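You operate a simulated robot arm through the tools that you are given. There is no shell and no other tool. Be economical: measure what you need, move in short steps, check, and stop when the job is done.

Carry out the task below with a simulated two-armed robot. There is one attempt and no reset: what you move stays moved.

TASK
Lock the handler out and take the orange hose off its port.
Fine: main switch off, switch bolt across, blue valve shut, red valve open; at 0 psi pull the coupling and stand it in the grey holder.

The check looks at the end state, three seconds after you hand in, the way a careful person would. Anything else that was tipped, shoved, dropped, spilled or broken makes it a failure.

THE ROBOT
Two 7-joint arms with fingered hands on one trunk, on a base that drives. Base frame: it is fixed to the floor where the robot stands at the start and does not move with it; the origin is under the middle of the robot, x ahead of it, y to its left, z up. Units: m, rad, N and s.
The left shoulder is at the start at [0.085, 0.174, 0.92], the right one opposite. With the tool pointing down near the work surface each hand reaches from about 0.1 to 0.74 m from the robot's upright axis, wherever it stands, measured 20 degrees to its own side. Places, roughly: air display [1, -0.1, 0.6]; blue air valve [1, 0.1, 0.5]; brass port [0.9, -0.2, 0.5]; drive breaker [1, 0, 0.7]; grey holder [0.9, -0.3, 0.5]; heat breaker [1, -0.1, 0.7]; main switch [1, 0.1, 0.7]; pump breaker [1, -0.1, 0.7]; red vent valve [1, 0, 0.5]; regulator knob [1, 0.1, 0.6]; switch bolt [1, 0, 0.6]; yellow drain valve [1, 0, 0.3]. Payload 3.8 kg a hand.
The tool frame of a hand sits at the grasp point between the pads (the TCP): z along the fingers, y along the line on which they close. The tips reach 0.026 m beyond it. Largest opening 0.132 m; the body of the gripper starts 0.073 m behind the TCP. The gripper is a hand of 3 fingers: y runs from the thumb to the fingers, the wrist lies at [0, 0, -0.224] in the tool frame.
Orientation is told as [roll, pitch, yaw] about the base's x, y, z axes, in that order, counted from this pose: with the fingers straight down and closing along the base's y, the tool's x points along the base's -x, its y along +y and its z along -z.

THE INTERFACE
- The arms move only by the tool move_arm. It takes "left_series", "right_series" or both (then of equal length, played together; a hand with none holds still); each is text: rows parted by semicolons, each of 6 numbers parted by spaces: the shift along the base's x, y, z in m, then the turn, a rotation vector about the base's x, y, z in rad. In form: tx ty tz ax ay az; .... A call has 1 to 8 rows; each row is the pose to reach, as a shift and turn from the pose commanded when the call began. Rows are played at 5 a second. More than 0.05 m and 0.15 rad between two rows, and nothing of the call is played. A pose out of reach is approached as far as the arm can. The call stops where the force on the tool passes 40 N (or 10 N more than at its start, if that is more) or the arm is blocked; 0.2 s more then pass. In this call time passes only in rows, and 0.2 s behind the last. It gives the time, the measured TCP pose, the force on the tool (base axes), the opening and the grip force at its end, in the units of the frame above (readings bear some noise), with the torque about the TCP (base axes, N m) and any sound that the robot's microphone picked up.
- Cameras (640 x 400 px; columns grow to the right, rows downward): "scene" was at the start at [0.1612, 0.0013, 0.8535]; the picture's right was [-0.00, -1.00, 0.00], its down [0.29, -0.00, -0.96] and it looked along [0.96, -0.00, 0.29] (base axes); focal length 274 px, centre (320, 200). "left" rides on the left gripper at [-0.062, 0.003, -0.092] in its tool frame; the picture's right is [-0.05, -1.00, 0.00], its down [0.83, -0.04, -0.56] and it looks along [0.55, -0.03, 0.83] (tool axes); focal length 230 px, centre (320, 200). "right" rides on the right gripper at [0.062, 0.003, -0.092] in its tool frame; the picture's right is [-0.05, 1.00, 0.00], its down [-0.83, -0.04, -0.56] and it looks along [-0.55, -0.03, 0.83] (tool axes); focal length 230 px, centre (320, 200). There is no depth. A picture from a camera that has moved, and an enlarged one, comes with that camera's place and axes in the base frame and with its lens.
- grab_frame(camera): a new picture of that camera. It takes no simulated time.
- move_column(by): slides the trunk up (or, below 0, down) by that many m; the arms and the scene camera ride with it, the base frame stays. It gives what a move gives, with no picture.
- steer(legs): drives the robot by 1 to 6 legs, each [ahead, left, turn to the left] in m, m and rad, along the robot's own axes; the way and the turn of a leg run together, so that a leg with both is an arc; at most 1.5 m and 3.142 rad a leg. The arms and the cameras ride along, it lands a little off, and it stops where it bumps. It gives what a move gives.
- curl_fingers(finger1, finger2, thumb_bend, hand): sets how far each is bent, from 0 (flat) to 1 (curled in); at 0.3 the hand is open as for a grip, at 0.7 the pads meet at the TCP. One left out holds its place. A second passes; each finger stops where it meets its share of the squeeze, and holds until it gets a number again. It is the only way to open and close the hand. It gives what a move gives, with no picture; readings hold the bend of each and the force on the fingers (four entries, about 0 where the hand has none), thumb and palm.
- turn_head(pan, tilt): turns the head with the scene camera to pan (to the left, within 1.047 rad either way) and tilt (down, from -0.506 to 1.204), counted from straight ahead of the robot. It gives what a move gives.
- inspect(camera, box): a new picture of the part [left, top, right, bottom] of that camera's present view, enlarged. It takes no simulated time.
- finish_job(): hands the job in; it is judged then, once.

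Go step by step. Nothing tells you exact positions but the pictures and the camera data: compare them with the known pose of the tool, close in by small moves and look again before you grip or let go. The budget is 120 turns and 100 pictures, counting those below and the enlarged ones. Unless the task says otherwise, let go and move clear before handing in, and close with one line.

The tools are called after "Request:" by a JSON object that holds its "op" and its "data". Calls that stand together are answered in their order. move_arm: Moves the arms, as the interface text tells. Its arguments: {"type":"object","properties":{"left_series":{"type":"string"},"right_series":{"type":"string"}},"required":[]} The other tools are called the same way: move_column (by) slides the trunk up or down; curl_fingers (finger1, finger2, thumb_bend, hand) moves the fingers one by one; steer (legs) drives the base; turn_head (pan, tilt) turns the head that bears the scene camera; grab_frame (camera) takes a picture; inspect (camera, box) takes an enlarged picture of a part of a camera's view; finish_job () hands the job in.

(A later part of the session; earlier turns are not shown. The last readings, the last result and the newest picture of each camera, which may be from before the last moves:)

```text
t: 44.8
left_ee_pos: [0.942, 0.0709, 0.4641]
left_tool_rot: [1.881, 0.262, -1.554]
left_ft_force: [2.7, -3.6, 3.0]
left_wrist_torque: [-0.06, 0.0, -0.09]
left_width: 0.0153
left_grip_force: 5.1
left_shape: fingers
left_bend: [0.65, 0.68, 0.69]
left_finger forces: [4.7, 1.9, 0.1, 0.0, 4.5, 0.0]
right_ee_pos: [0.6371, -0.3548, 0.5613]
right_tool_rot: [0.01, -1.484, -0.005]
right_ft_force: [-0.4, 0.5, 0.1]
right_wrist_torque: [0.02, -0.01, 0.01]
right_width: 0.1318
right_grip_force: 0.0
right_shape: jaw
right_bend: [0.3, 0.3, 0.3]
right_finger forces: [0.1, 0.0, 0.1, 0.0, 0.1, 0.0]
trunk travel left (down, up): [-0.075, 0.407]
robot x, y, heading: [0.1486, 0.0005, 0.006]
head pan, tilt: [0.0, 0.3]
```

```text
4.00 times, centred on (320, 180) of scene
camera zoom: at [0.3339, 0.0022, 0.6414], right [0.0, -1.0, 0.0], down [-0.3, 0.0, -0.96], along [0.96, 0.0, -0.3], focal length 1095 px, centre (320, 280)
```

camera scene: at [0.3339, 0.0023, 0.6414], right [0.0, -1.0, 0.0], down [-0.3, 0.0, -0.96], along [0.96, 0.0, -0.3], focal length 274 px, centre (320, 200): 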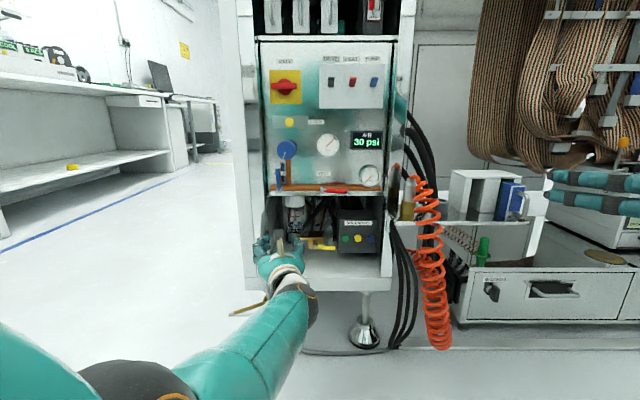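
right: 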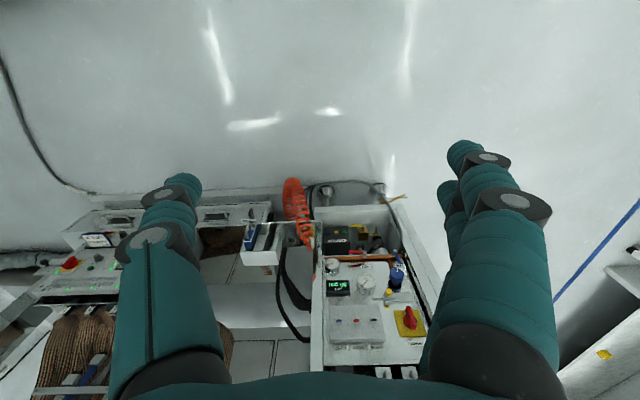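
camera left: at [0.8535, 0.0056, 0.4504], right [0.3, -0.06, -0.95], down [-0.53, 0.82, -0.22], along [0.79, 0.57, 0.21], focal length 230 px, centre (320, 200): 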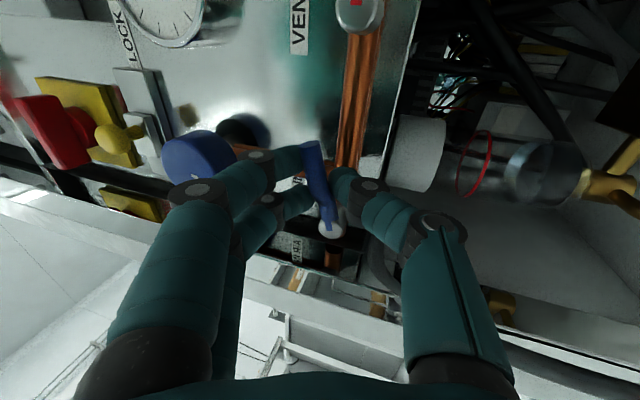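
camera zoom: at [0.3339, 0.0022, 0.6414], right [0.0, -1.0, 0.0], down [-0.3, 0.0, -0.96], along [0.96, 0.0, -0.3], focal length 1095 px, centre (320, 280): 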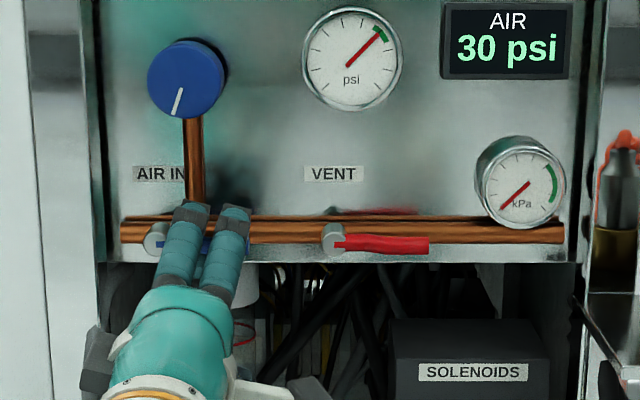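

Nearly level; press slightly more to the stop, then open and back away.

Request:
{"op": "move_arm", "data": {"left_series": "0 0 -0.004 0.08 0 0;0 0.001 -0.008 0.14 0 0"}}

Request:
{"op": "curl_fingers", "data": {"hand": "left", "finger1": 0.58, "finger2": 0.58, "thumb_bend": 0.58}}

Request:
{"op": "move_arm", "data": {"left_series": "-0.03 -0.01 0 0 0 0;-0.06 -0.02 0 0 0 0;-0.09 -0.03 0 0 0 0"}}

Request:
{"op": "inspect", "data": {"camera": "scene", "box": [240, 130, 400, 230]}}

Request:
{"op": "grab_frame", "data": {"camera": "left"}}

```text
t: 45.4
left_ee_pos: [0.9418, 0.0733, 0.4579]
left_tool_rot: [1.889, 0.398, -1.547]
left_ft_force: [0.2, 3.8, 15.0]
left_wrist_torque: [-0.28, -0.23, 0.06]
left_width: 0.0186
left_grip_force: 8.1
left_shape: fingers
left_bend: [0.61, 0.66, 0.71]
left_finger forces: [10.9, 4.5, 0.1, 0.0, 1.3, 0.0]
right_ee_pos: [0.6367, -0.3529, 0.5622]
right_tool_rot: [0.008, -1.484, -0.003]
right_ft_force: [-0.4, 0.4, 0.1]
right_wrist_torque: [0.0, 0.0, 0.0]
right_width: 0.1321
right_grip_force: 0.1
right_shape: jaw
right_bend: [0.3, 0.3, 0.3]
right_finger forces: [0.0, 0.0, 0.0, 0.0, 0.1, 0.0]
trunk travel left (down, up): [-0.075, 0.407]
robot x, y, heading: [0.1497, -0.0024, 0.003]
head pan, tilt: [0.0, 0.3]
```

```text
t: 46.4
left_ee_pos: [0.9412, 0.0708, 0.4539]
left_tool_rot: [1.878, 0.4, -1.555]
left_ft_force: [-0.7, -0.5, 1.9]
left_wrist_torque: [-0.06, 0.01, -0.01]
left_width: 0.0461
left_grip_force: 0.6
left_shape: fingers
left_bend: [0.56, 0.57, 0.57]
left_finger forces: [0.9, 0.0, 0.0, 0.0, 0.0, 0.0]
right_ee_pos: [0.6363, -0.3549, 0.561]
right_tool_rot: [0.007, -1.482, 0.0]
right_ft_force: [-0.2, 0.9, 1.0]
right_wrist_torque: [-0.03, -0.03, -0.02]
right_width: 0.1321
right_grip_force: 0.1
right_shape: jaw
right_bend: [0.3, 0.3, 0.3]
right_finger forces: [0.1, 0.1, 0.0, 0.0, 0.1, 0.0]
trunk travel left (down, up): [-0.075, 0.407]
robot x, y, heading: [0.1525, 0.0011, 0.004]
head pan, tilt: [0.0, 0.3]
```

```text
t: 47.2
left_ee_pos: [0.8585, 0.0453, 0.4674]
left_tool_rot: [1.904, 0.407, -1.542]
left_ft_force: [1.1, 0.2, 0.9]
left_wrist_torque: [0.01, 0.01, 0.0]
left_width: 0.0447
left_grip_force: 0.0
left_shape: fingers
left_bend: [0.57, 0.57, 0.57]
left_finger forces: [0.0, 0.0, 0.0, 0.0, 0.1, 0.0]
right_ee_pos: [0.6378, -0.3549, 0.5631]
right_tool_rot: [0.009, -1.483, -0.002]
right_ft_force: [-1.0, 0.9, -0.9]
right_wrist_torque: [-0.02, -0.02, -0.01]
right_width: 0.132
right_grip_force: 0.1
right_shape: jaw
right_bend: [0.3, 0.3, 0.3]
right_finger forces: [0.0, 0.1, 0.0, 0.0, 0.0, 0.0]
trunk travel left (down, up): [-0.075, 0.407]
robot x, y, heading: [0.1493, 0.001, 0.002]
head pan, tilt: [0.0, 0.3]
```

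```text
4.00 times, centred on (320, 180) of scene
camera zoom: at [0.3338, 0.0024, 0.6427], right [0.0, -1.0, 0.0], down [-0.3, 0.0, -0.96], along [0.96, 0.0, -0.3], focal length 1095 px, centre (320, 280)
```

zoom: 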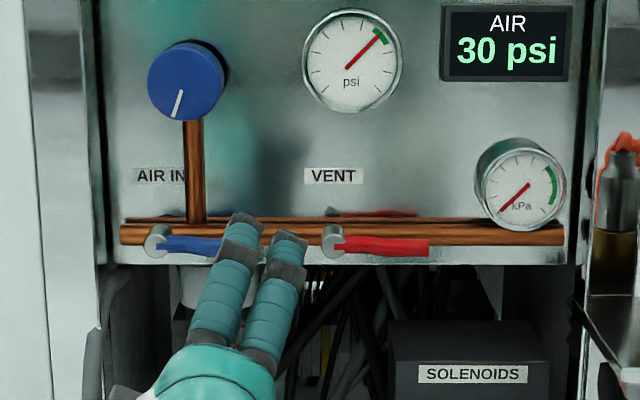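

```text
43 pictures are left
camera left: at [0.7709, -0.003, 0.4169], right [0.32, 0.34, -0.89], down [-0.54, 0.84, 0.13], along [0.78, 0.43, 0.44], focal length 230 px, centre (320, 200)
```

left: 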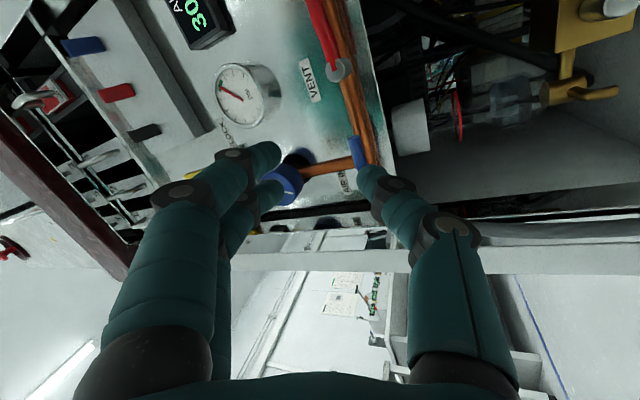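

Blue is shut (horizontal). Red stem about (0.952, -0.004, 0.474), lever to y≈-0.06. Shift the hand right and square it to grip the red lever from above/below.

Request:
{"op": "move_arm", "data": {"left_series": "0 -0.03 0 -0.13 0 0;0 -0.06 0 -0.26 0 0;0.005 -0.085 0.01 -0.39 0 0"}}

Request:
{"op": "grab_frame", "data": {"camera": "left"}}

Request:
{"op": "inspect", "data": {"camera": "scene", "box": [240, 130, 400, 230]}}

```text
t: 48.0
left_ee_pos: [0.8548, -0.045, 0.4648]
left_tool_rot: [1.873, 0.009, -1.555]
left_ft_force: [0.6, -0.4, 0.1]
left_wrist_torque: [-0.02, -0.02, 0.02]
left_width: 0.0446
left_grip_force: 0.1
left_shape: fingers
left_bend: [0.57, 0.57, 0.57]
left_finger forces: [0.0, 0.0, 0.0, 0.1, 0.0, 0.0]
right_ee_pos: [0.6385, -0.3548, 0.5604]
right_tool_rot: [0.006, -1.481, 0.001]
right_ft_force: [0.7, -0.1, -0.2]
right_wrist_torque: [0.04, -0.01, 0.0]
right_width: 0.132
right_grip_force: 0.1
right_shape: jaw
right_bend: [0.3, 0.3, 0.3]
right_finger forces: [0.0, 0.0, 0.0, 0.0, 0.1, 0.1]
trunk travel left (down, up): [-0.075, 0.407]
robot x, y, heading: [0.1488, -0.0021, 0.001]
head pan, tilt: [0.0, 0.3]
```

```text
42 pictures are left
camera left: at [0.7668, -0.1067, 0.4387], right [0.3, -0.04, -0.95], down [-0.53, 0.82, -0.2], along [0.79, 0.56, 0.22], focal length 230 px, centre (320, 200)
```

left: 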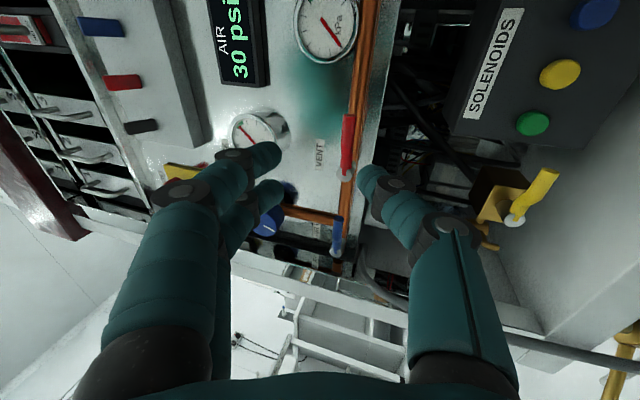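

```text
4.00 times, centred on (320, 180) of scene
camera zoom: at [0.334, 0.0023, 0.6412], right [0.0, -1.0, 0.0], down [-0.3, 0.0, -0.96], along [0.96, 0.0, -0.3], focal length 1095 px, centre (320, 280)
```

zoom: 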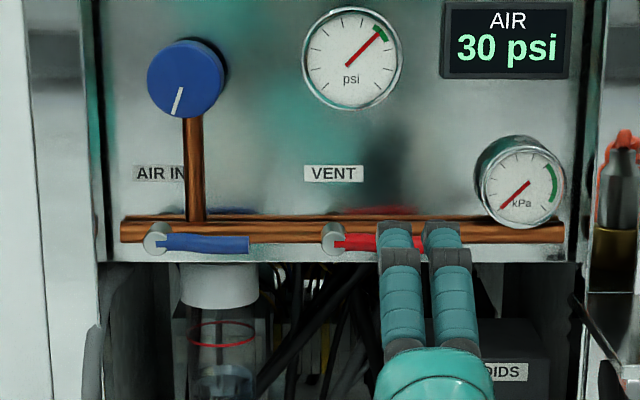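

Advance to straddle the red lever, then grip.

Request:
{"op": "move_arm", "data": {"left_series": "0.03 0.002 0 0 0 0;0.06 0.004 0.001 0 0 0;0.085 0.006 0.003 0 0 0"}}

Request:
{"op": "grab_frame", "data": {"camera": "left"}}

```text
t: 48.8
left_ee_pos: [0.9413, -0.0378, 0.4679]
left_tool_rot: [1.871, 0.008, -1.555]
left_ft_force: [-0.2, 0.5, -1.3]
left_wrist_torque: [0.02, 0.02, -0.06]
left_width: 0.0448
left_grip_force: 0.1
left_shape: fingers
left_bend: [0.57, 0.57, 0.57]
left_finger forces: [0.0, 0.0, 0.0, 0.2, 0.1, 0.0]
right_ee_pos: [0.6381, -0.355, 0.5619]
right_tool_rot: [0.007, -1.484, -0.003]
right_ft_force: [0.2, -0.7, 0.6]
right_wrist_torque: [0.01, -0.01, -0.02]
right_width: 0.1318
right_grip_force: 0.0
right_shape: jaw
right_bend: [0.3, 0.3, 0.3]
right_finger forces: [0.1, 0.0, 0.0, 0.0, 0.0, 0.1]
trunk travel left (down, up): [-0.075, 0.407]
robot x, y, heading: [0.1502, 0.0014, 0.002]
head pan, tilt: [0.0, 0.3]
```

```text
40 pictures are left
camera left: at [0.8534, -0.1008, 0.4424], right [0.3, -0.04, -0.95], down [-0.53, 0.82, -0.2], along [0.79, 0.57, 0.22], focal length 230 px, centre (320, 200)
```

left: 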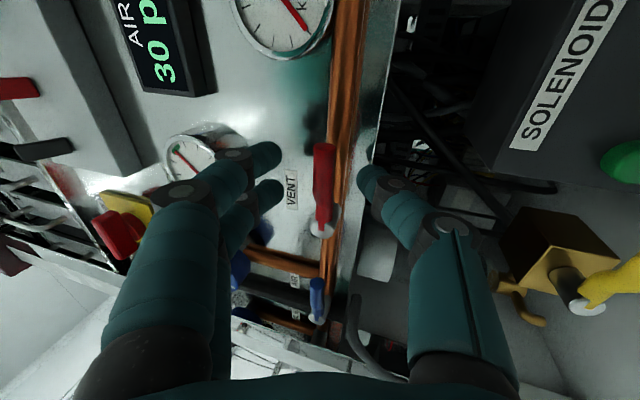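

Request:
{"op": "curl_fingers", "data": {"hand": "left", "finger1": 0.72, "finger2": 0.72, "thumb_bend": 0.72}}

Request:
{"op": "move_arm", "data": {"left_series": "0 0.0004 0.0048 -0.14 0 0;0 0.0015 0.0095 -0.28 0 0;0 0.0033 0.0141 -0.42 0 0"}}

Request:
{"op": "grab_frame", "data": {"camera": "left"}}

```text
t: 49.8
left_ee_pos: [0.9415, -0.0385, 0.4671]
left_tool_rot: [1.873, 0.01, -1.556]
left_ft_force: [6.7, -0.8, 0.0]
left_wrist_torque: [0.01, 0.02, -0.02]
left_width: 0.0113
left_grip_force: 6.7
left_shape: fingers
left_bend: [0.7, 0.7, 0.68]
left_finger forces: [3.1, 2.7, 0.1, 0.1, 7.3, 0.1]
right_ee_pos: [0.6368, -0.3559, 0.5607]
right_tool_rot: [0.007, -1.483, -0.003]
right_ft_force: [-0.1, 0.4, 0.0]
right_wrist_torque: [0.01, 0.02, 0.0]
right_width: 0.1319
right_grip_force: 0.1
right_shape: jaw
right_bend: [0.3, 0.3, 0.3]
right_finger forces: [0.0, 0.0, 0.1, 0.0, 0.1, 0.0]
trunk travel left (down, up): [-0.075, 0.407]
robot x, y, heading: [0.1451, -0.0025, 0.005]
head pan, tilt: [0.0, 0.3]
```

```text
t: 50.6
left_ee_pos: [0.9416, -0.0362, 0.4813]
left_tool_rot: [1.866, -0.409, -1.555]
left_ft_force: [4.3, -3.6, -0.1]
left_wrist_torque: [-0.05, 0.03, -0.1]
left_width: 0.0111
left_grip_force: 6.4
left_shape: fingers
left_bend: [0.71, 0.71, 0.68]
left_finger forces: [3.0, 2.0, 0.1, 0.1, 7.4, 0.0]
right_ee_pos: [0.636, -0.3556, 0.5606]
right_tool_rot: [0.011, -1.483, -0.005]
right_ft_force: [-0.5, -0.4, 0.0]
right_wrist_torque: [0.03, 0.0, 0.0]
right_width: 0.1318
right_grip_force: 0.1
right_shape: jaw
right_bend: [0.3, 0.3, 0.3]
right_finger forces: [0.0, 0.0, 0.0, 0.0, 0.0, 0.1]
trunk travel left (down, up): [-0.075, 0.407]
robot x, y, heading: [0.1512, 0.0005, 0.004]
head pan, tilt: [0.0, 0.3]
```

```text
39 pictures are left
camera left: at [0.8536, -0.1027, 0.4843], right [0.3, -0.42, -0.86], down [-0.53, 0.67, -0.52], along [0.8, 0.61, -0.03], focal length 230 px, centre (320, 200)
```

left: 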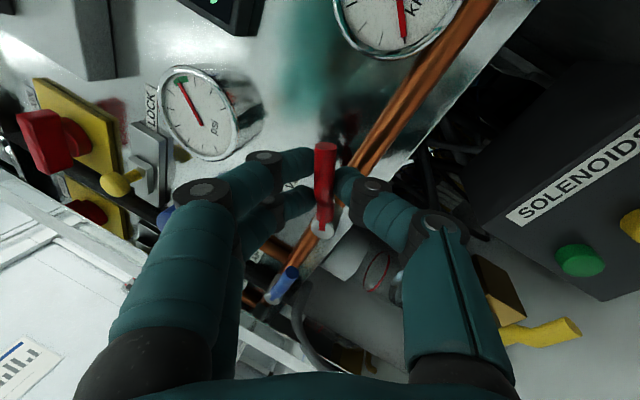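

It turns upward. Continue to vertical.

Request:
{"op": "move_arm", "data": {"left_series": "0 0.0022 0.0042 -0.14 0 0;0 0.005 0.008 -0.28 0 0;0 0.0084 0.0115 -0.42 0 0;0 0.0121 0.0143 -0.56 0 0;0 0.0162 0.0167 -0.7 0 0;0 0.0206 0.0185 -0.84 0 0;0 0.0253 0.0196 -0.98 0 0;0 0.0305 0.02 -1.12 0 0"}}

Request:
{"op": "move_arm", "data": {"left_series": "0 0.004 0 -0.1 0 0;0 0.008 -0.001 -0.2 0 0;0 0.012 -0.002 -0.3 0 0"}}

Request:
{"op": "inspect", "data": {"camera": "scene", "box": [240, 130, 400, 230]}}

Request:
{"op": "grab_frame", "data": {"camera": "left"}}

```text
t: 52.4
left_ee_pos: [0.9405, -0.0056, 0.5012]
left_tool_rot: [1.508, -1.529, -1.209]
left_ft_force: [4.4, -7.0, 6.0]
left_wrist_torque: [-0.01, -0.09, -0.13]
left_width: 0.0119
left_grip_force: 6.5
left_shape: fingers
left_bend: [0.71, 0.71, 0.68]
left_finger forces: [1.9, 1.5, 0.1, 0.1, 9.3, 0.1]
right_ee_pos: [0.6374, -0.3554, 0.5612]
right_tool_rot: [0.012, -1.484, -0.006]
right_ft_force: [0.1, -0.1, 0.1]
right_wrist_torque: [-0.01, -0.01, -0.03]
right_width: 0.1319
right_grip_force: 0.2
right_shape: jaw
right_bend: [0.3, 0.3, 0.3]
right_finger forces: [0.1, 0.1, 0.0, 0.1, 0.1, 0.0]
trunk travel left (down, up): [-0.075, 0.407]
robot x, y, heading: [0.1474, -0.0006, -0.001]
head pan, tilt: [0.0, 0.3]
```

```text
t: 53.2
left_ee_pos: [0.9414, 0.0039, 0.4996]
left_tool_rot: [-1.207, -1.312, 1.5]
left_ft_force: [0.2, -20.1, 2.4]
left_wrist_torque: [0.06, -0.02, -0.37]
left_width: 0.0147
left_grip_force: 7.7
left_shape: fingers
left_bend: [0.72, 0.72, 0.67]
left_finger forces: [0.0, 0.1, 0.0, 0.0, 15.5, 0.0]
right_ee_pos: [0.6365, -0.3559, 0.5617]
right_tool_rot: [0.02, -1.483, -0.013]
right_ft_force: [-0.7, -0.8, 0.9]
right_wrist_torque: [-0.01, 0.03, -0.02]
right_width: 0.132
right_grip_force: 0.0
right_shape: jaw
right_bend: [0.3, 0.3, 0.3]
right_finger forces: [0.0, 0.0, 0.1, 0.0, 0.0, 0.0]
trunk travel left (down, up): [-0.075, 0.407]
robot x, y, heading: [0.1498, 0.0018, 0.005]
head pan, tilt: [0.0, 0.3]
```

```text
4.00 times, centred on (320, 180) of scene
camera zoom: at [0.3339, 0.0014, 0.6413], right [0.0, -1.0, 0.0], down [-0.3, 0.0, -0.96], along [0.96, 0.0, -0.3], focal length 1095 px, centre (320, 280)
```

zoom: 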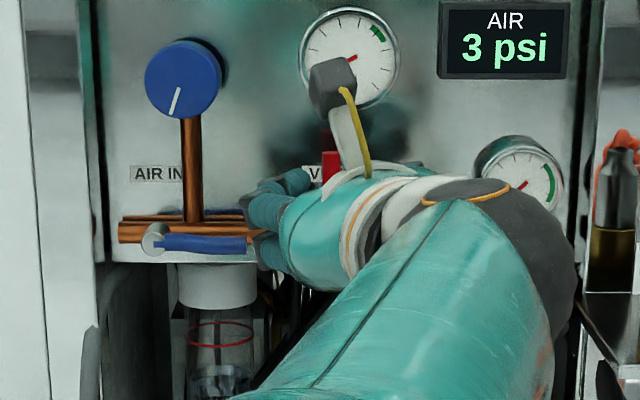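

```text
37 pictures are left
camera left: at [0.8534, -0.0033, 0.5662], right [0.29, -0.91, 0.29], down [-0.53, -0.41, -0.74], along [0.79, 0.06, -0.6], focal length 230 px, centre (320, 200)
```

left: 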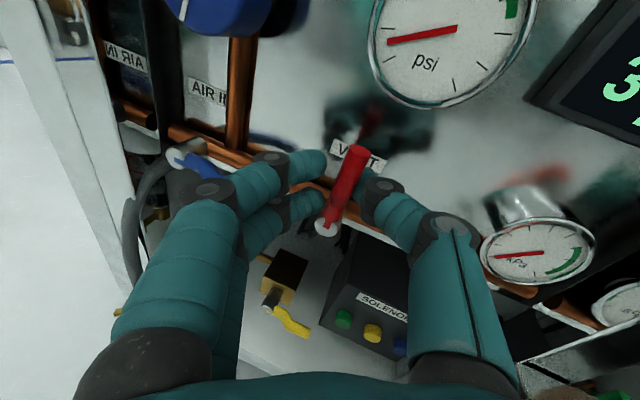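

Pressure drops to 3 psi and falling: red is open. Release slightly and withdraw.

Request:
{"op": "curl_fingers", "data": {"hand": "left", "finger1": 0.66, "finger2": 0.66, "thumb_bend": 0.5}}

Request:
{"op": "move_arm", "data": {"left_series": "-0.03 -0.009 0 0 0 0;-0.06 -0.018 0 0 0 0;-0.1 -0.02 0 0 0 0;-0.13 0.01 0 0.1 0 0;-0.15 0.05 0 0.2 0 0;-0.17 0.09 0 0.3 0 0"}}

Request:
{"op": "grab_frame", "data": {"camera": "scene"}}

Request:
{"op": "inspect", "data": {"camera": "scene", "box": [360, 150, 520, 250]}}

Request:
{"op": "grab_frame", "data": {"camera": "right"}}

```text
t: 54.2
left_ee_pos: [0.942, 0.0074, 0.4997]
left_tool_rot: [-1.21, -1.312, 1.51]
left_ft_force: [0.7, 0.1, 0.2]
left_wrist_torque: [0.02, -0.01, 0.02]
left_width: 0.0413
left_grip_force: 0.1
left_shape: fingers
left_bend: [0.66, 0.66, 0.5]
left_finger forces: [0.0, 0.0, 0.0, 0.0, 0.1, 0.0]
right_ee_pos: [0.6369, -0.3551, 0.5603]
right_tool_rot: [0.006, -1.483, -0.002]
right_ft_force: [-0.3, 0.1, -0.6]
right_wrist_torque: [-0.01, 0.02, -0.03]
right_width: 0.1319
right_grip_force: 0.1
right_shape: jaw
right_bend: [0.3, 0.3, 0.3]
right_finger forces: [0.0, 0.1, 0.0, 0.1, 0.1, 0.0]
trunk travel left (down, up): [-0.075, 0.407]
robot x, y, heading: [0.1486, 0.0006, 0.007]
head pan, tilt: [0.0, 0.3]
```

```text
t: 55.6
left_ee_pos: [0.8197, 0.0432, 0.6085]
left_tool_rot: [-2.794, -1.386, 3.031]
left_ft_force: [-0.5, 0.3, -0.1]
left_wrist_torque: [0.05, -0.01, 0.0]
left_width: 0.0417
left_grip_force: 0.0
left_shape: fingers
left_bend: [0.66, 0.66, 0.5]
left_finger forces: [0.0, 0.0, 0.1, 0.0, 0.0, 0.1]
right_ee_pos: [0.637, -0.3558, 0.5654]
right_tool_rot: [0.018, -1.485, -0.012]
right_ft_force: [0.3, 0.5, -0.2]
right_wrist_torque: [-0.02, -0.03, 0.0]
right_width: 0.1318
right_grip_force: 0.0
right_shape: jaw
right_bend: [0.3, 0.3, 0.3]
right_finger forces: [0.1, 0.0, 0.0, 0.1, 0.1, 0.0]
trunk travel left (down, up): [-0.075, 0.407]
robot x, y, heading: [0.1525, 0.0026, 0.005]
head pan, tilt: [0.0, 0.3]
stopped in row 6 (left hand): the arm was blocked; the commanded pose is now the measured one
```

```text
36 pictures are left
camera scene: at [0.334, 0.002, 0.6447], right [0.0, -1.0, 0.0], down [-0.3, 0.0, -0.96], along [0.96, 0.0, -0.3], focal length 274 px, centre (320, 200)
```

scene: 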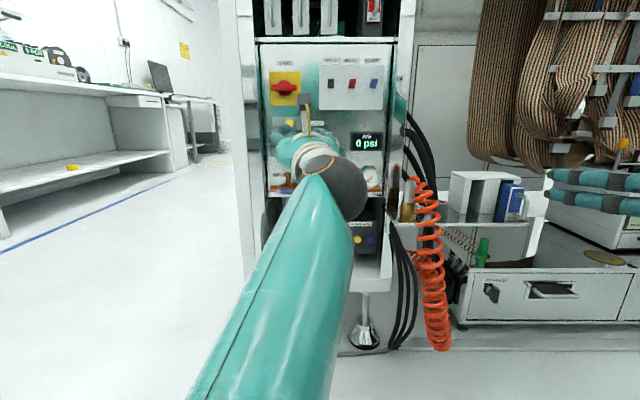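

```text
4.00 times, centred on (440, 200) of scene
camera zoom: at [0.334, 0.002, 0.6447], right [0.0, -1.0, 0.0], down [-0.3, 0.0, -0.96], along [0.96, 0.0, -0.3], focal length 1095 px, centre (-160, 200)
```

zoom: 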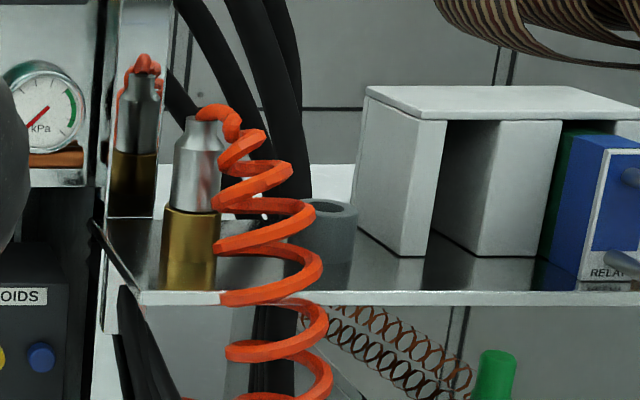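

```text
34 pictures are left
camera right: at [0.5407, -0.3519, 0.5122], right [0.0, 1.0, 0.05], down [-0.48, -0.05, 0.87], along [0.88, -0.03, 0.48], focal length 230 px, centre (320, 200)
```

right: 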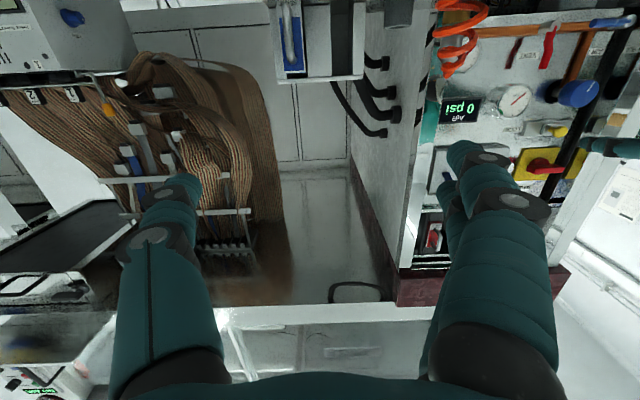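

Air reads 0 psi. Coupling's silver body is at about (0.896, -0.188, 0.48), its hose coiling off to the right, with a post face behind at x≈0.954. I'll turn the right hand downward and look at it from above.

Request:
{"op": "move_arm", "data": {"right_series": "0.005 0.01 0.02 0 0.148 0;0.01 0.02 0.04 0 0.296 0;0.02 0.03 0.06 0 0.444 0;0.03 0.04 0.08 0 0.592 0;0.04 0.05 0.1 0 0.74 0"}}

Request:
{"op": "move_arm", "data": {"right_series": "0.01 0.01 0.01 0 0.148 0;0.02 0.02 0.015 0 0.296 0;0.03 0.03 0.02 0 0.444 0;0.04 0.04 0.02 0 0.592 0;0.05 0.05 0.02 0 0.74 0"}}

Request:
{"op": "grab_frame", "data": {"camera": "right"}}

```text
t: 57.0
left_ee_pos: [0.8218, 0.0394, 0.6129]
left_tool_rot: [-2.773, -1.372, 3.009]
left_ft_force: [-0.1, 0.3, 0.1]
left_wrist_torque: [0.04, 0.01, 0.01]
left_width: 0.042
left_grip_force: 0.1
left_shape: fingers
left_bend: [0.66, 0.66, 0.5]
left_finger forces: [0.0, 0.1, 0.0, 0.0, 0.0, 0.0]
right_ee_pos: [0.6993, -0.3224, 0.6805]
right_tool_rot: [-0.121, -0.875, 0.083]
right_ft_force: [-0.1, -0.9, -0.3]
right_wrist_torque: [-0.01, -0.03, 0.01]
right_width: 0.1323
right_grip_force: 0.1
right_shape: jaw
right_bend: [0.3, 0.3, 0.3]
right_finger forces: [0.0, 0.1, 0.0, 0.0, 0.0, 0.1]
right hand out of reach, approached as far as the arm can: row 1, 2, 3, 4
trunk travel left (down, up): [-0.075, 0.407]
robot x, y, heading: [0.149, -0.0047, 0.005]
head pan, tilt: [0.0, 0.3]
stopped in row 5 (right hand): the arm was blocked; the commanded pose is now the measured one
```

```text
t: 58.2
left_ee_pos: [0.822, 0.0433, 0.6167]
left_tool_rot: [-2.762, -1.366, 3.002]
left_ft_force: [0.8, 0.2, 0.6]
left_wrist_torque: [-0.01, -0.01, -0.01]
left_width: 0.0418
left_grip_force: 0.0
left_shape: fingers
left_bend: [0.66, 0.66, 0.5]
left_finger forces: [0.1, 0.0, 0.1, 0.0, 0.1, 0.0]
right_ee_pos: [0.7484, -0.2713, 0.7013]
right_tool_rot: [-0.063, -0.134, 0.054]
right_ft_force: [-0.3, -0.2, 0.1]
right_wrist_torque: [0.02, -0.01, 0.02]
right_width: 0.1322
right_grip_force: 0.0
right_shape: jaw
right_bend: [0.3, 0.3, 0.3]
right_finger forces: [0.1, 0.0, 0.1, 0.0, 0.1, 0.0]
trunk travel left (down, up): [-0.075, 0.407]
robot x, y, heading: [0.1517, -0.0022, 0.007]
head pan, tilt: [0.0, 0.3]
```

```text
33 pictures are left
camera right: at [0.676, -0.2651, 0.785], right [0.0, 1.0, -0.06], down [0.75, 0.03, 0.66], along [0.66, -0.04, -0.75], focal length 230 px, centre (320, 200)
```

right: 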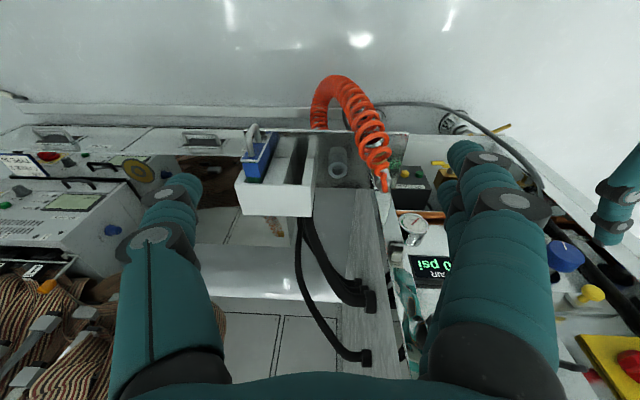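

Request:
{"op": "inspect", "data": {"camera": "right", "box": [280, 70, 440, 220]}}

Request:
{"op": "inspect", "data": {"camera": "scene", "box": [390, 165, 454, 205]}}

```text
2.67 times, centred on (360, 145) of right
camera zoom: at [0.676, -0.2651, 0.785], right [0.0, 1.0, -0.06], down [0.75, 0.03, 0.66], along [0.66, -0.04, -0.75], focal length 614 px, centre (213, 347)
```

zoom: 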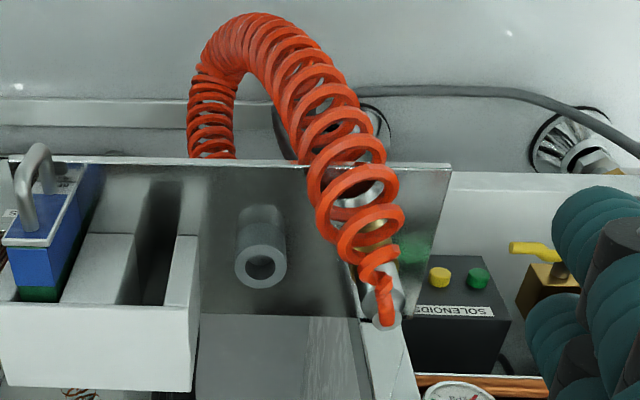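

```text
10.00 times, centred on (422, 185) of scene
camera zoom: at [0.3344, 0.0025, 0.6406], right [0.0, -1.0, 0.0], down [-0.3, 0.0, -0.96], along [0.96, 0.0, -0.3], focal length 2737 px, centre (-700, 350)
```

zoom: 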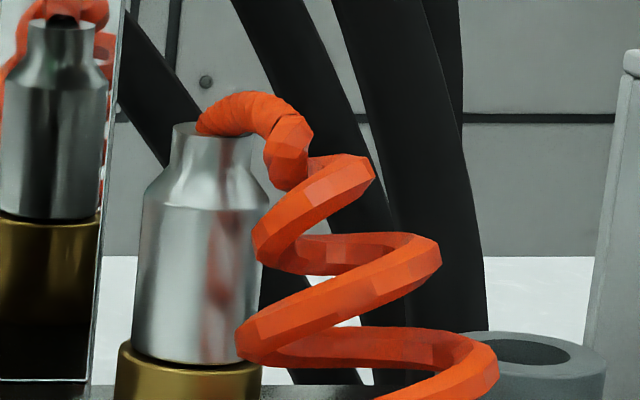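

The hose leaves the coupling's top toward the robot, so the ±y sides are free: grip from above closing along y. Holder rim is about (0.883, -0.252, 0.469). First move the left hand out to the left so I can drive closer.

Request:
{"op": "move_arm", "data": {"left_series": "-0.01 0.045 0 0 0 0;-0.02 0.09 0 0 0 0;-0.03 0.135 0 0 0 0;-0.04 0.18 0 0 0 0;-0.05 0.225 0 0 0 0;-0.06 0.27 0 0 0 0", "right_series": "0 0 0 0 0.022 0;0 0 0 0.01 0.044 0;0 0 0 0.02 0.066 0;0 0 0 0.03 0.09 0;0 0 0 0.045 0.11 -0.03;0 0 0 0.06 0.134 -0.05"}}

Request:
{"op": "grab_frame", "data": {"camera": "scene"}}

```text
t: 59.0
left_ee_pos: [0.8017, 0.106, 0.6766]
left_tool_rot: [-2.035, -1.173, 2.232]
left_ft_force: [-0.2, 0.0, 0.3]
left_wrist_torque: [0.0, 0.01, -0.03]
left_width: 0.0417
left_grip_force: 0.2
left_shape: fingers
left_bend: [0.66, 0.66, 0.5]
left_finger forces: [0.0, 0.1, 0.0, 0.0, 0.1, 0.0]
right_ee_pos: [0.7471, -0.2706, 0.7087]
right_tool_rot: [-0.04, -0.076, 0.054]
right_ft_force: [0.1, 0.2, 1.0]
right_wrist_torque: [0.03, 0.03, 0.04]
right_width: 0.1321
right_grip_force: 0.1
right_shape: jaw
right_bend: [0.3, 0.3, 0.3]
right_finger forces: [0.0, 0.0, 0.0, 0.0, 0.0, 0.0]
trunk travel left (down, up): [-0.075, 0.407]
robot x, y, heading: [0.149, 0.0022, 0.004]
head pan, tilt: [0.0, 0.3]
stopped in row 4 (left hand): the arm was blocked; the commanded pose is now the measured one
```

```text
30 pictures are left
camera scene: at [0.3343, 0.0022, 0.6456], right [0.0, -1.0, 0.0], down [-0.3, 0.0, -0.96], along [0.96, 0.0, -0.3], focal length 274 px, centre (320, 200)
```

scene: 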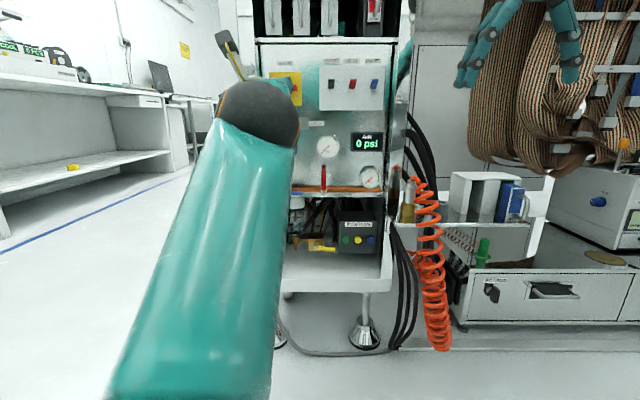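

The left arm is near a joint limit; I'll fold its hand back toward pointing down while moving left.

Request:
{"op": "move_arm", "data": {"left_series": "-0.01 0.03 0.01 0 0.14 0;-0.02 0.06 0.02 0 0.28 0;-0.04 0.09 0.03 0 0.42 0;-0.06 0.12 0.04 0 0.56 0;-0.08 0.15 0.05 0 0.7 0;-0.1 0.18 0.06 0 0.84 0;-0.12 0.21 0.07 0 0.98 0"}}

Request:
{"op": "grab_frame", "data": {"camera": "scene"}}

```text
t: 60.6
left_ee_pos: [0.6787, 0.3242, 0.7327]
left_tool_rot: [-0.073, -0.782, 0.442]
left_ft_force: [0.4, 0.0, 0.6]
left_wrist_torque: [0.0, 0.02, 0.01]
left_width: 0.0418
left_grip_force: 0.1
left_shape: fingers
left_bend: [0.66, 0.66, 0.5]
left_finger forces: [0.0, 0.0, 0.1, 0.0, 0.0, 0.1]
left hand out of reach, approached as far as the arm can: row 4, 5, 6
right_ee_pos: [0.7491, -0.271, 0.7031]
right_tool_rot: [-0.041, -0.072, 0.052]
right_ft_force: [-1.5, -1.0, 1.4]
right_wrist_torque: [0.0, -0.02, 0.01]
right_width: 0.1318
right_grip_force: 0.0
right_shape: jaw
right_bend: [0.3, 0.3, 0.3]
right_finger forces: [0.1, 0.0, 0.0, 0.0, 0.0, 0.0]
trunk travel left (down, up): [-0.075, 0.407]
robot x, y, heading: [0.1448, -0.0025, 0.005]
head pan, tilt: [0.0, 0.3]
```

```text
29 pictures are left
camera scene: at [0.3342, 0.0023, 0.6413], right [0.0, -1.0, 0.0], down [-0.3, 0.0, -0.96], along [0.96, 0.0, -0.3], focal length 274 px, centre (320, 200)
```

scene: 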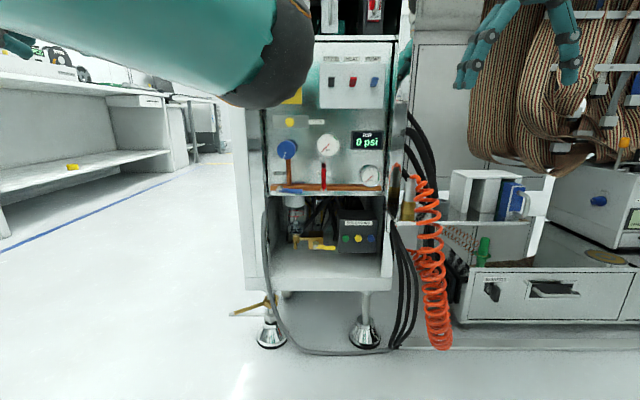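

Left hand is clear. Drive ahead 0.10 m.

Request:
{"op": "steer", "data": {"legs": [[0.1, 0, 0]]}}

Request:
{"op": "grab_frame", "data": {"camera": "right"}}

```text
t: 61.8
left_ee_pos: [0.7795, 0.3253, 0.7344]
left_tool_rot: [-0.074, -0.788, 0.442]
left_ft_force: [0.3, 0.7, -0.1]
left_wrist_torque: [0.03, 0.02, 0.02]
left_width: 0.042
left_grip_force: 0.1
left_shape: fingers
left_bend: [0.66, 0.66, 0.5]
left_finger forces: [0.0, 0.0, 0.1, 0.0, 0.1, 0.0]
right_ee_pos: [0.8499, -0.271, 0.7026]
right_tool_rot: [-0.04, -0.072, 0.053]
right_ft_force: [-0.4, 0.5, -0.2]
right_wrist_torque: [0.0, -0.01, -0.01]
right_width: 0.1319
right_grip_force: 0.0
right_shape: jaw
right_bend: [0.3, 0.3, 0.3]
right_finger forces: [0.0, 0.0, 0.0, 0.0, 0.0, 0.0]
trunk travel left (down, up): [-0.075, 0.407]
robot x, y, heading: [0.2506, 0.0026, 0.003]
head pan, tilt: [0.0, 0.3]
```

```text
28 pictures are left
camera right: at [0.7815, -0.2668, 0.7903], right [0.0, 1.0, -0.04], down [0.79, 0.02, 0.61], along [0.62, -0.03, -0.79], focal length 230 px, centre (320, 200)
```

right: 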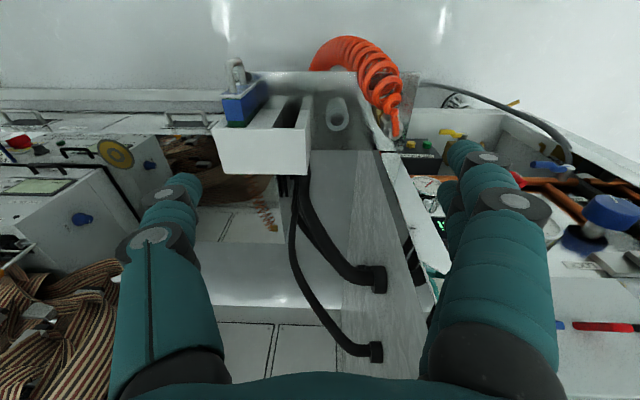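

Coupling top confirmed at about (0.888–0.893, -0.186). Preclose the right hand and move above it.

Request:
{"op": "curl_fingers", "data": {"hand": "right", "finger1": 0.52, "finger2": 0.52, "thumb_bend": 0.52}}

Request:
{"op": "move_arm", "data": {"right_series": "0.014 0.028 -0.02 0.013 0.024 -0.018;0.028 0.056 -0.04 0.026 0.048 -0.036;0.041 0.085 -0.06 0.04 0.072 -0.053;0.041 0.085 -0.1 0.04 0.072 -0.053"}}

Request:
{"op": "grab_frame", "data": {"camera": "right"}}

Request:
{"op": "grab_frame", "data": {"camera": "scene"}}

```text
t: 62.8
left_ee_pos: [0.7792, 0.3258, 0.7332]
left_tool_rot: [-0.072, -0.785, 0.444]
left_ft_force: [0.4, 0.0, -1.0]
left_wrist_torque: [0.05, 0.0, -0.01]
left_width: 0.042
left_grip_force: 0.1
left_shape: fingers
left_bend: [0.66, 0.66, 0.5]
left_finger forces: [0.0, 0.1, 0.0, 0.0, 0.0, 0.0]
right_ee_pos: [0.8494, -0.2695, 0.7038]
right_tool_rot: [-0.04, -0.073, 0.052]
right_ft_force: [0.4, 0.3, -0.9]
right_wrist_torque: [0.0, 0.0, 0.05]
right_width: 0.0617
right_grip_force: 0.1
right_shape: fingers
right_bend: [0.52, 0.52, 0.52]
right_finger forces: [0.1, 0.0, 0.1, 0.1, 0.0, 0.0]
trunk travel left (down, up): [-0.075, 0.407]
robot x, y, heading: [0.2511, -0.0012, 0.005]
head pan, tilt: [0.0, 0.3]
```

```text
t: 63.8
left_ee_pos: [0.7785, 0.3254, 0.7342]
left_tool_rot: [-0.073, -0.785, 0.444]
left_ft_force: [-0.1, 0.4, 0.5]
left_wrist_torque: [0.01, -0.02, 0.01]
left_width: 0.0423
left_grip_force: 0.1
left_shape: fingers
left_bend: [0.66, 0.66, 0.5]
left_finger forces: [0.0, 0.0, 0.0, 0.0, 0.0, 0.1]
right_ee_pos: [0.8853, -0.2285, 0.6087]
right_tool_rot: [0.001, -0.003, 0.0]
right_ft_force: [0.9, -0.1, 0.4]
right_wrist_torque: [-0.04, -0.02, -0.01]
right_width: 0.0611
right_grip_force: 0.1
right_shape: fingers
right_bend: [0.52, 0.52, 0.52]
right_finger forces: [0.0, 0.1, 0.1, 0.1, 0.0, 0.1]
right hand out of reach, approached as far as the arm can: row 2, 3, 4
trunk travel left (down, up): [-0.075, 0.407]
robot x, y, heading: [0.2473, 0.0019, 0.003]
head pan, tilt: [0.0, 0.3]
```

```text
27 pictures are left
camera right: at [0.8245, -0.2254, 0.7004], right [0.05, 1.0, 0.0], down [0.83, -0.05, 0.56], along [0.56, -0.03, -0.83], focal length 230 px, centre (320, 200)
```

right: 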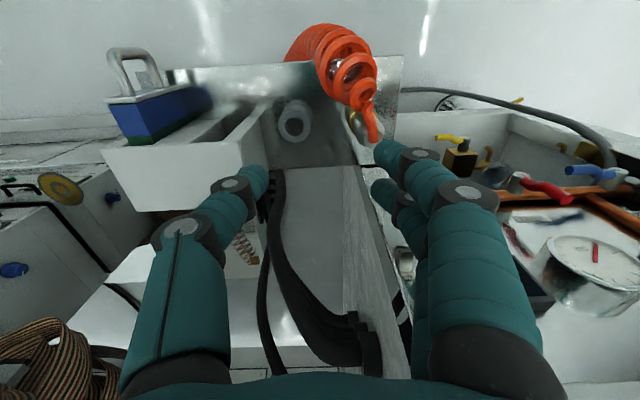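

```text
26 pictures are left
camera scene: at [0.4346, 0.0028, 0.6412], right [0.0, -1.0, 0.0], down [-0.3, 0.0, -0.96], along [0.96, 0.0, -0.3], focal length 274 px, centre (320, 200)
```

scene: 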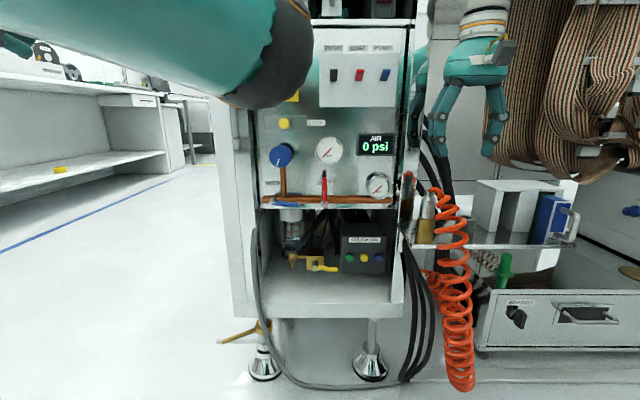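

The right hand can't reach that far inward; shift the base right 0.1 m and slightly ahead, hand staying high.

Request:
{"op": "steer", "data": {"legs": [[0.02, -0.1, 0]]}}

Request:
{"op": "move_arm", "data": {"right_series": "-0.002 0.045 0 0 0 0;-0.004 0.09 0 0 0 0;-0.006 0.135 0 0 0 0;-0.008 0.142 -0.01 0 0 0"}}

Request:
{"op": "grab_frame", "data": {"camera": "right"}}

```text
t: 65.3
left_ee_pos: [0.7992, 0.2256, 0.7341]
left_tool_rot: [-0.073, -0.785, 0.443]
left_ft_force: [0.5, 0.3, 0.0]
left_wrist_torque: [-0.01, 0.0, -0.03]
left_width: 0.042
left_grip_force: 0.0
left_shape: fingers
left_bend: [0.66, 0.66, 0.5]
left_finger forces: [0.0, 0.0, 0.1, 0.1, 0.0, 0.0]
right_ee_pos: [0.9045, -0.3281, 0.6077]
right_tool_rot: [0.003, -0.003, -0.001]
right_ft_force: [-0.3, -0.7, 0.5]
right_wrist_torque: [-0.01, 0.03, 0.02]
right_width: 0.0612
right_grip_force: 0.0
right_shape: fingers
right_bend: [0.52, 0.52, 0.52]
right_finger forces: [0.0, 0.0, 0.2, 0.1, 0.0, 0.0]
trunk travel left (down, up): [-0.075, 0.407]
robot x, y, heading: [0.2703, -0.0986, 0.004]
head pan, tilt: [0.0, 0.3]
```

```text
t: 66.3
left_ee_pos: [0.7993, 0.2243, 0.7342]
left_tool_rot: [-0.074, -0.785, 0.445]
left_ft_force: [-0.4, -0.1, 0.2]
left_wrist_torque: [0.0, 0.02, -0.01]
left_width: 0.0419
left_grip_force: 0.1
left_shape: fingers
left_bend: [0.66, 0.66, 0.5]
left_finger forces: [0.0, 0.0, 0.0, 0.0, 0.0, 0.0]
right_ee_pos: [0.8561, -0.2829, 0.5952]
right_tool_rot: [0.001, -0.002, -0.001]
right_ft_force: [-0.3, 0.0, -0.3]
right_wrist_torque: [0.01, 0.0, 0.03]
right_width: 0.0614
right_grip_force: 0.0
right_shape: fingers
right_bend: [0.52, 0.52, 0.52]
right_finger forces: [0.1, 0.0, 0.0, 0.0, 0.0, 0.1]
right hand out of reach, approached as far as the arm can: row 1, 2, 3, 4
trunk travel left (down, up): [-0.075, 0.407]
robot x, y, heading: [0.27, -0.1005, 0.012]
head pan, tilt: [0.0, 0.3]
```

```text
25 pictures are left
camera right: at [0.7964, -0.2793, 0.6874], right [0.05, 1.0, 0.0], down [0.83, -0.05, 0.56], along [0.56, -0.03, -0.83], focal length 230 px, centre (320, 200)
```

right: 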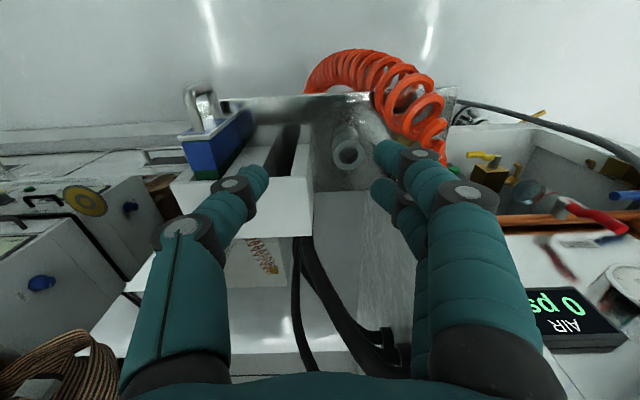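

Still out of reach: straight-down pose works best nearer the body. I'll retract the right hand and drive to about (0.37, 0.0).

Request:
{"op": "move_arm", "data": {"right_series": "-0.04 -0.01 0.02 0 0 0;-0.08 -0.02 0.04 0 0 0;-0.12 -0.03 0.05 0 0 0;-0.16 -0.04 0.05 0 0 0"}}

Request:
{"op": "steer", "data": {"legs": [[0, 0.09, 0], [0.09, 0, 0]]}}

Request:
{"op": "grab_frame", "data": {"camera": "right"}}

```text
t: 67.3
left_ee_pos: [0.7985, 0.2254, 0.7348]
left_tool_rot: [-0.073, -0.783, 0.444]
left_ft_force: [-1.0, -0.6, -0.8]
left_wrist_torque: [-0.02, 0.0, -0.04]
left_width: 0.0422
left_grip_force: 0.1
left_shape: fingers
left_bend: [0.66, 0.66, 0.5]
left_finger forces: [0.0, 0.0, 0.0, 0.1, 0.0, 0.0]
right_ee_pos: [0.6984, -0.3212, 0.6438]
right_tool_rot: [0.002, -0.002, -0.003]
right_ft_force: [-0.8, 0.0, -0.3]
right_wrist_torque: [-0.04, 0.01, -0.01]
right_width: 0.061
right_grip_force: 0.0
right_shape: fingers
right_bend: [0.52, 0.52, 0.52]
right_finger forces: [0.1, 0.1, 0.1, 0.0, 0.0, 0.0]
trunk travel left (down, up): [-0.075, 0.407]
robot x, y, heading: [0.2718, -0.1032, 0.01]
head pan, tilt: [0.0, 0.3]
```

```text
t: 69.5
left_ee_pos: [0.8891, 0.3156, 0.7332]
left_tool_rot: [-0.073, -0.787, 0.443]
left_ft_force: [0.8, 0.4, 0.0]
left_wrist_torque: [-0.01, -0.01, 0.03]
left_width: 0.0419
left_grip_force: 0.1
left_shape: fingers
left_bend: [0.66, 0.66, 0.5]
left_finger forces: [0.1, 0.0, 0.0, 0.0, 0.0, 0.0]
right_ee_pos: [0.7894, -0.23, 0.6437]
right_tool_rot: [0.002, -0.001, 0.0]
right_ft_force: [0.2, -0.9, 0.4]
right_wrist_torque: [0.01, 0.02, 0.02]
right_width: 0.0613
right_grip_force: 0.1
right_shape: fingers
right_bend: [0.52, 0.52, 0.52]
right_finger forces: [0.0, 0.0, 0.1, 0.0, 0.0, 0.0]
trunk travel left (down, up): [-0.075, 0.407]
robot x, y, heading: [0.3584, -0.0063, 0.002]
head pan, tilt: [0.0, 0.3]
```

```text
24 pictures are left
camera right: at [0.7279, -0.2266, 0.7362], right [0.05, 1.0, 0.0], down [0.83, -0.04, 0.56], along [0.56, -0.03, -0.83], focal length 230 px, centre (320, 200)
```

right: 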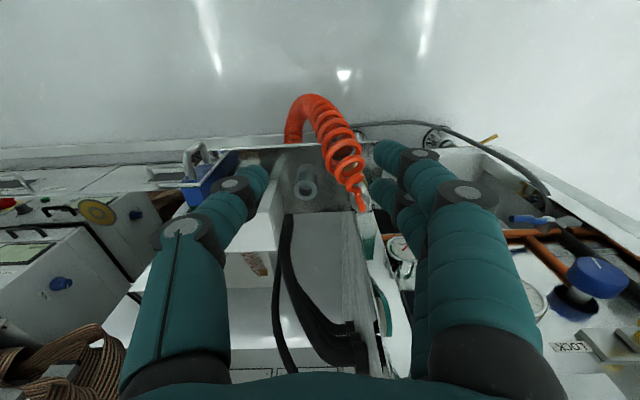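

Coupling again measured at (0.887–0.893, -0.186). Move above it.

Request:
{"op": "move_arm", "data": {"right_series": "0.035 0.015 -0.015 0 0 0;0.07 0.03 -0.03 0 0 0;0.101 0.044 -0.045 0 0 0"}}

Request:
{"op": "grab_frame", "data": {"camera": "right"}}

Request:
{"op": "grab_frame", "data": {"camera": "scene"}}

```text
t: 70.3
left_ee_pos: [0.8906, 0.316, 0.7348]
left_tool_rot: [-0.074, -0.783, 0.444]
left_ft_force: [0.1, -0.5, -1.1]
left_wrist_torque: [0.0, -0.05, 0.02]
left_width: 0.0417
left_grip_force: 0.0
left_shape: fingers
left_bend: [0.66, 0.66, 0.5]
left_finger forces: [0.1, 0.1, 0.0, 0.0, 0.0, 0.1]
right_ee_pos: [0.89, -0.1868, 0.5977]
right_tool_rot: [0.002, -0.002, -0.001]
right_ft_force: [-0.7, 0.1, 0.0]
right_wrist_torque: [-0.02, -0.02, -0.04]
right_width: 0.0613
right_grip_force: 0.0
right_shape: fingers
right_bend: [0.52, 0.52, 0.52]
right_finger forces: [0.0, 0.0, 0.0, 0.1, 0.1, 0.0]
trunk travel left (down, up): [-0.075, 0.407]
robot x, y, heading: [0.3635, -0.013, 0.006]
head pan, tilt: [0.0, 0.3]
```

```text
23 pictures are left
camera right: at [0.8291, -0.1833, 0.6911], right [0.05, 1.0, 0.0], down [0.83, -0.05, 0.56], along [0.56, -0.03, -0.83], focal length 230 px, centre (320, 200)
```

right: 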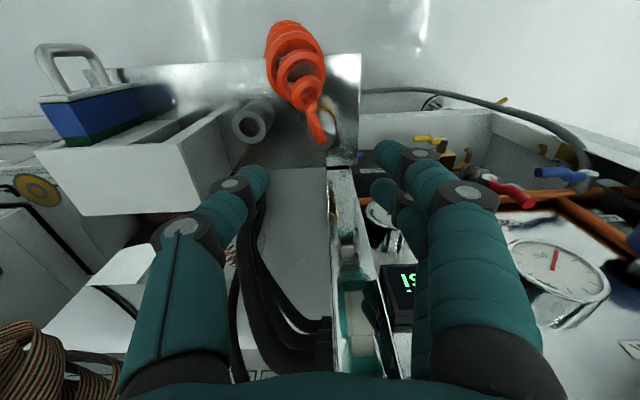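

```text
22 pictures are left
camera scene: at [0.5446, -0.0075, 0.6412], right [0.01, -1.0, 0.0], down [-0.3, 0.0, -0.96], along [0.96, 0.01, -0.3], focal length 274 px, centre (320, 200)
```

scene: 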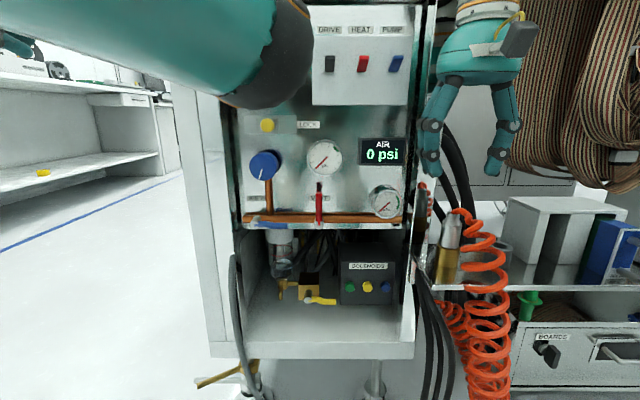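

Aligned; the hose stays between fingers on the robot side. Descend partway and look.

Request:
{"op": "move_arm", "data": {"right_series": "0 0.002 -0.035 0 0 0;0 0.004 -0.07 0 0 0"}}

Request:
{"op": "grab_frame", "data": {"camera": "right"}}

Request:
{"op": "inspect", "data": {"camera": "scene", "box": [390, 150, 550, 250]}}

```text
t: 70.9
left_ee_pos: [0.8889, 0.3152, 0.7345]
left_tool_rot: [-0.073, -0.785, 0.443]
left_ft_force: [-0.2, 0.0, 0.9]
left_wrist_torque: [-0.01, -0.01, 0.0]
left_width: 0.0419
left_grip_force: 0.1
left_shape: fingers
left_bend: [0.66, 0.66, 0.5]
left_finger forces: [0.0, 0.1, 0.0, 0.0, 0.0, 0.1]
right_ee_pos: [0.8908, -0.182, 0.5294]
right_tool_rot: [0.001, -0.002, -0.001]
right_ft_force: [0.1, 0.8, -0.4]
right_wrist_torque: [-0.01, -0.02, -0.05]
right_width: 0.0615
right_grip_force: 0.1
right_shape: fingers
right_bend: [0.52, 0.52, 0.52]
right_finger forces: [0.0, 0.1, 0.0, 0.0, 0.1, 0.0]
trunk travel left (down, up): [-0.075, 0.407]
robot x, y, heading: [0.3609, -0.0124, 0.009]
head pan, tilt: [0.0, 0.3]
```

```text
21 pictures are left
camera right: at [0.8288, -0.1788, 0.621], right [0.05, 1.0, 0.0], down [0.83, -0.04, 0.56], along [0.56, -0.03, -0.83], focal length 230 px, centre (320, 200)
```

right: 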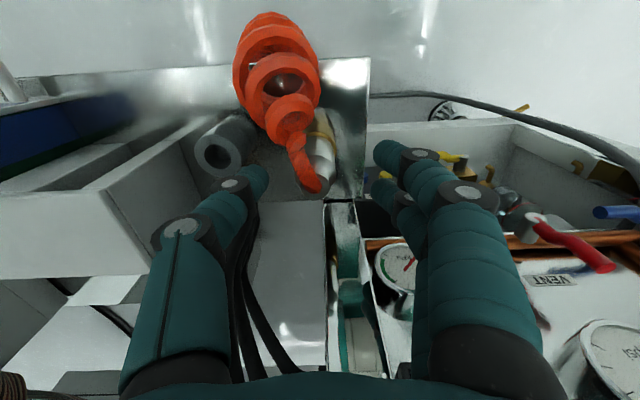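

```text
4.00 times, centred on (470, 200) of scene
camera zoom: at [0.5446, -0.0074, 0.6412], right [0.01, -1.0, 0.0], down [-0.3, 0.0, -0.96], along [0.96, 0.01, -0.3], focal length 1095 px, centre (-280, 200)
```

zoom: 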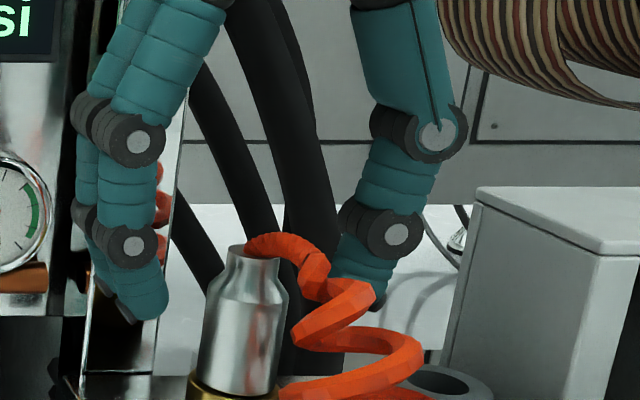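

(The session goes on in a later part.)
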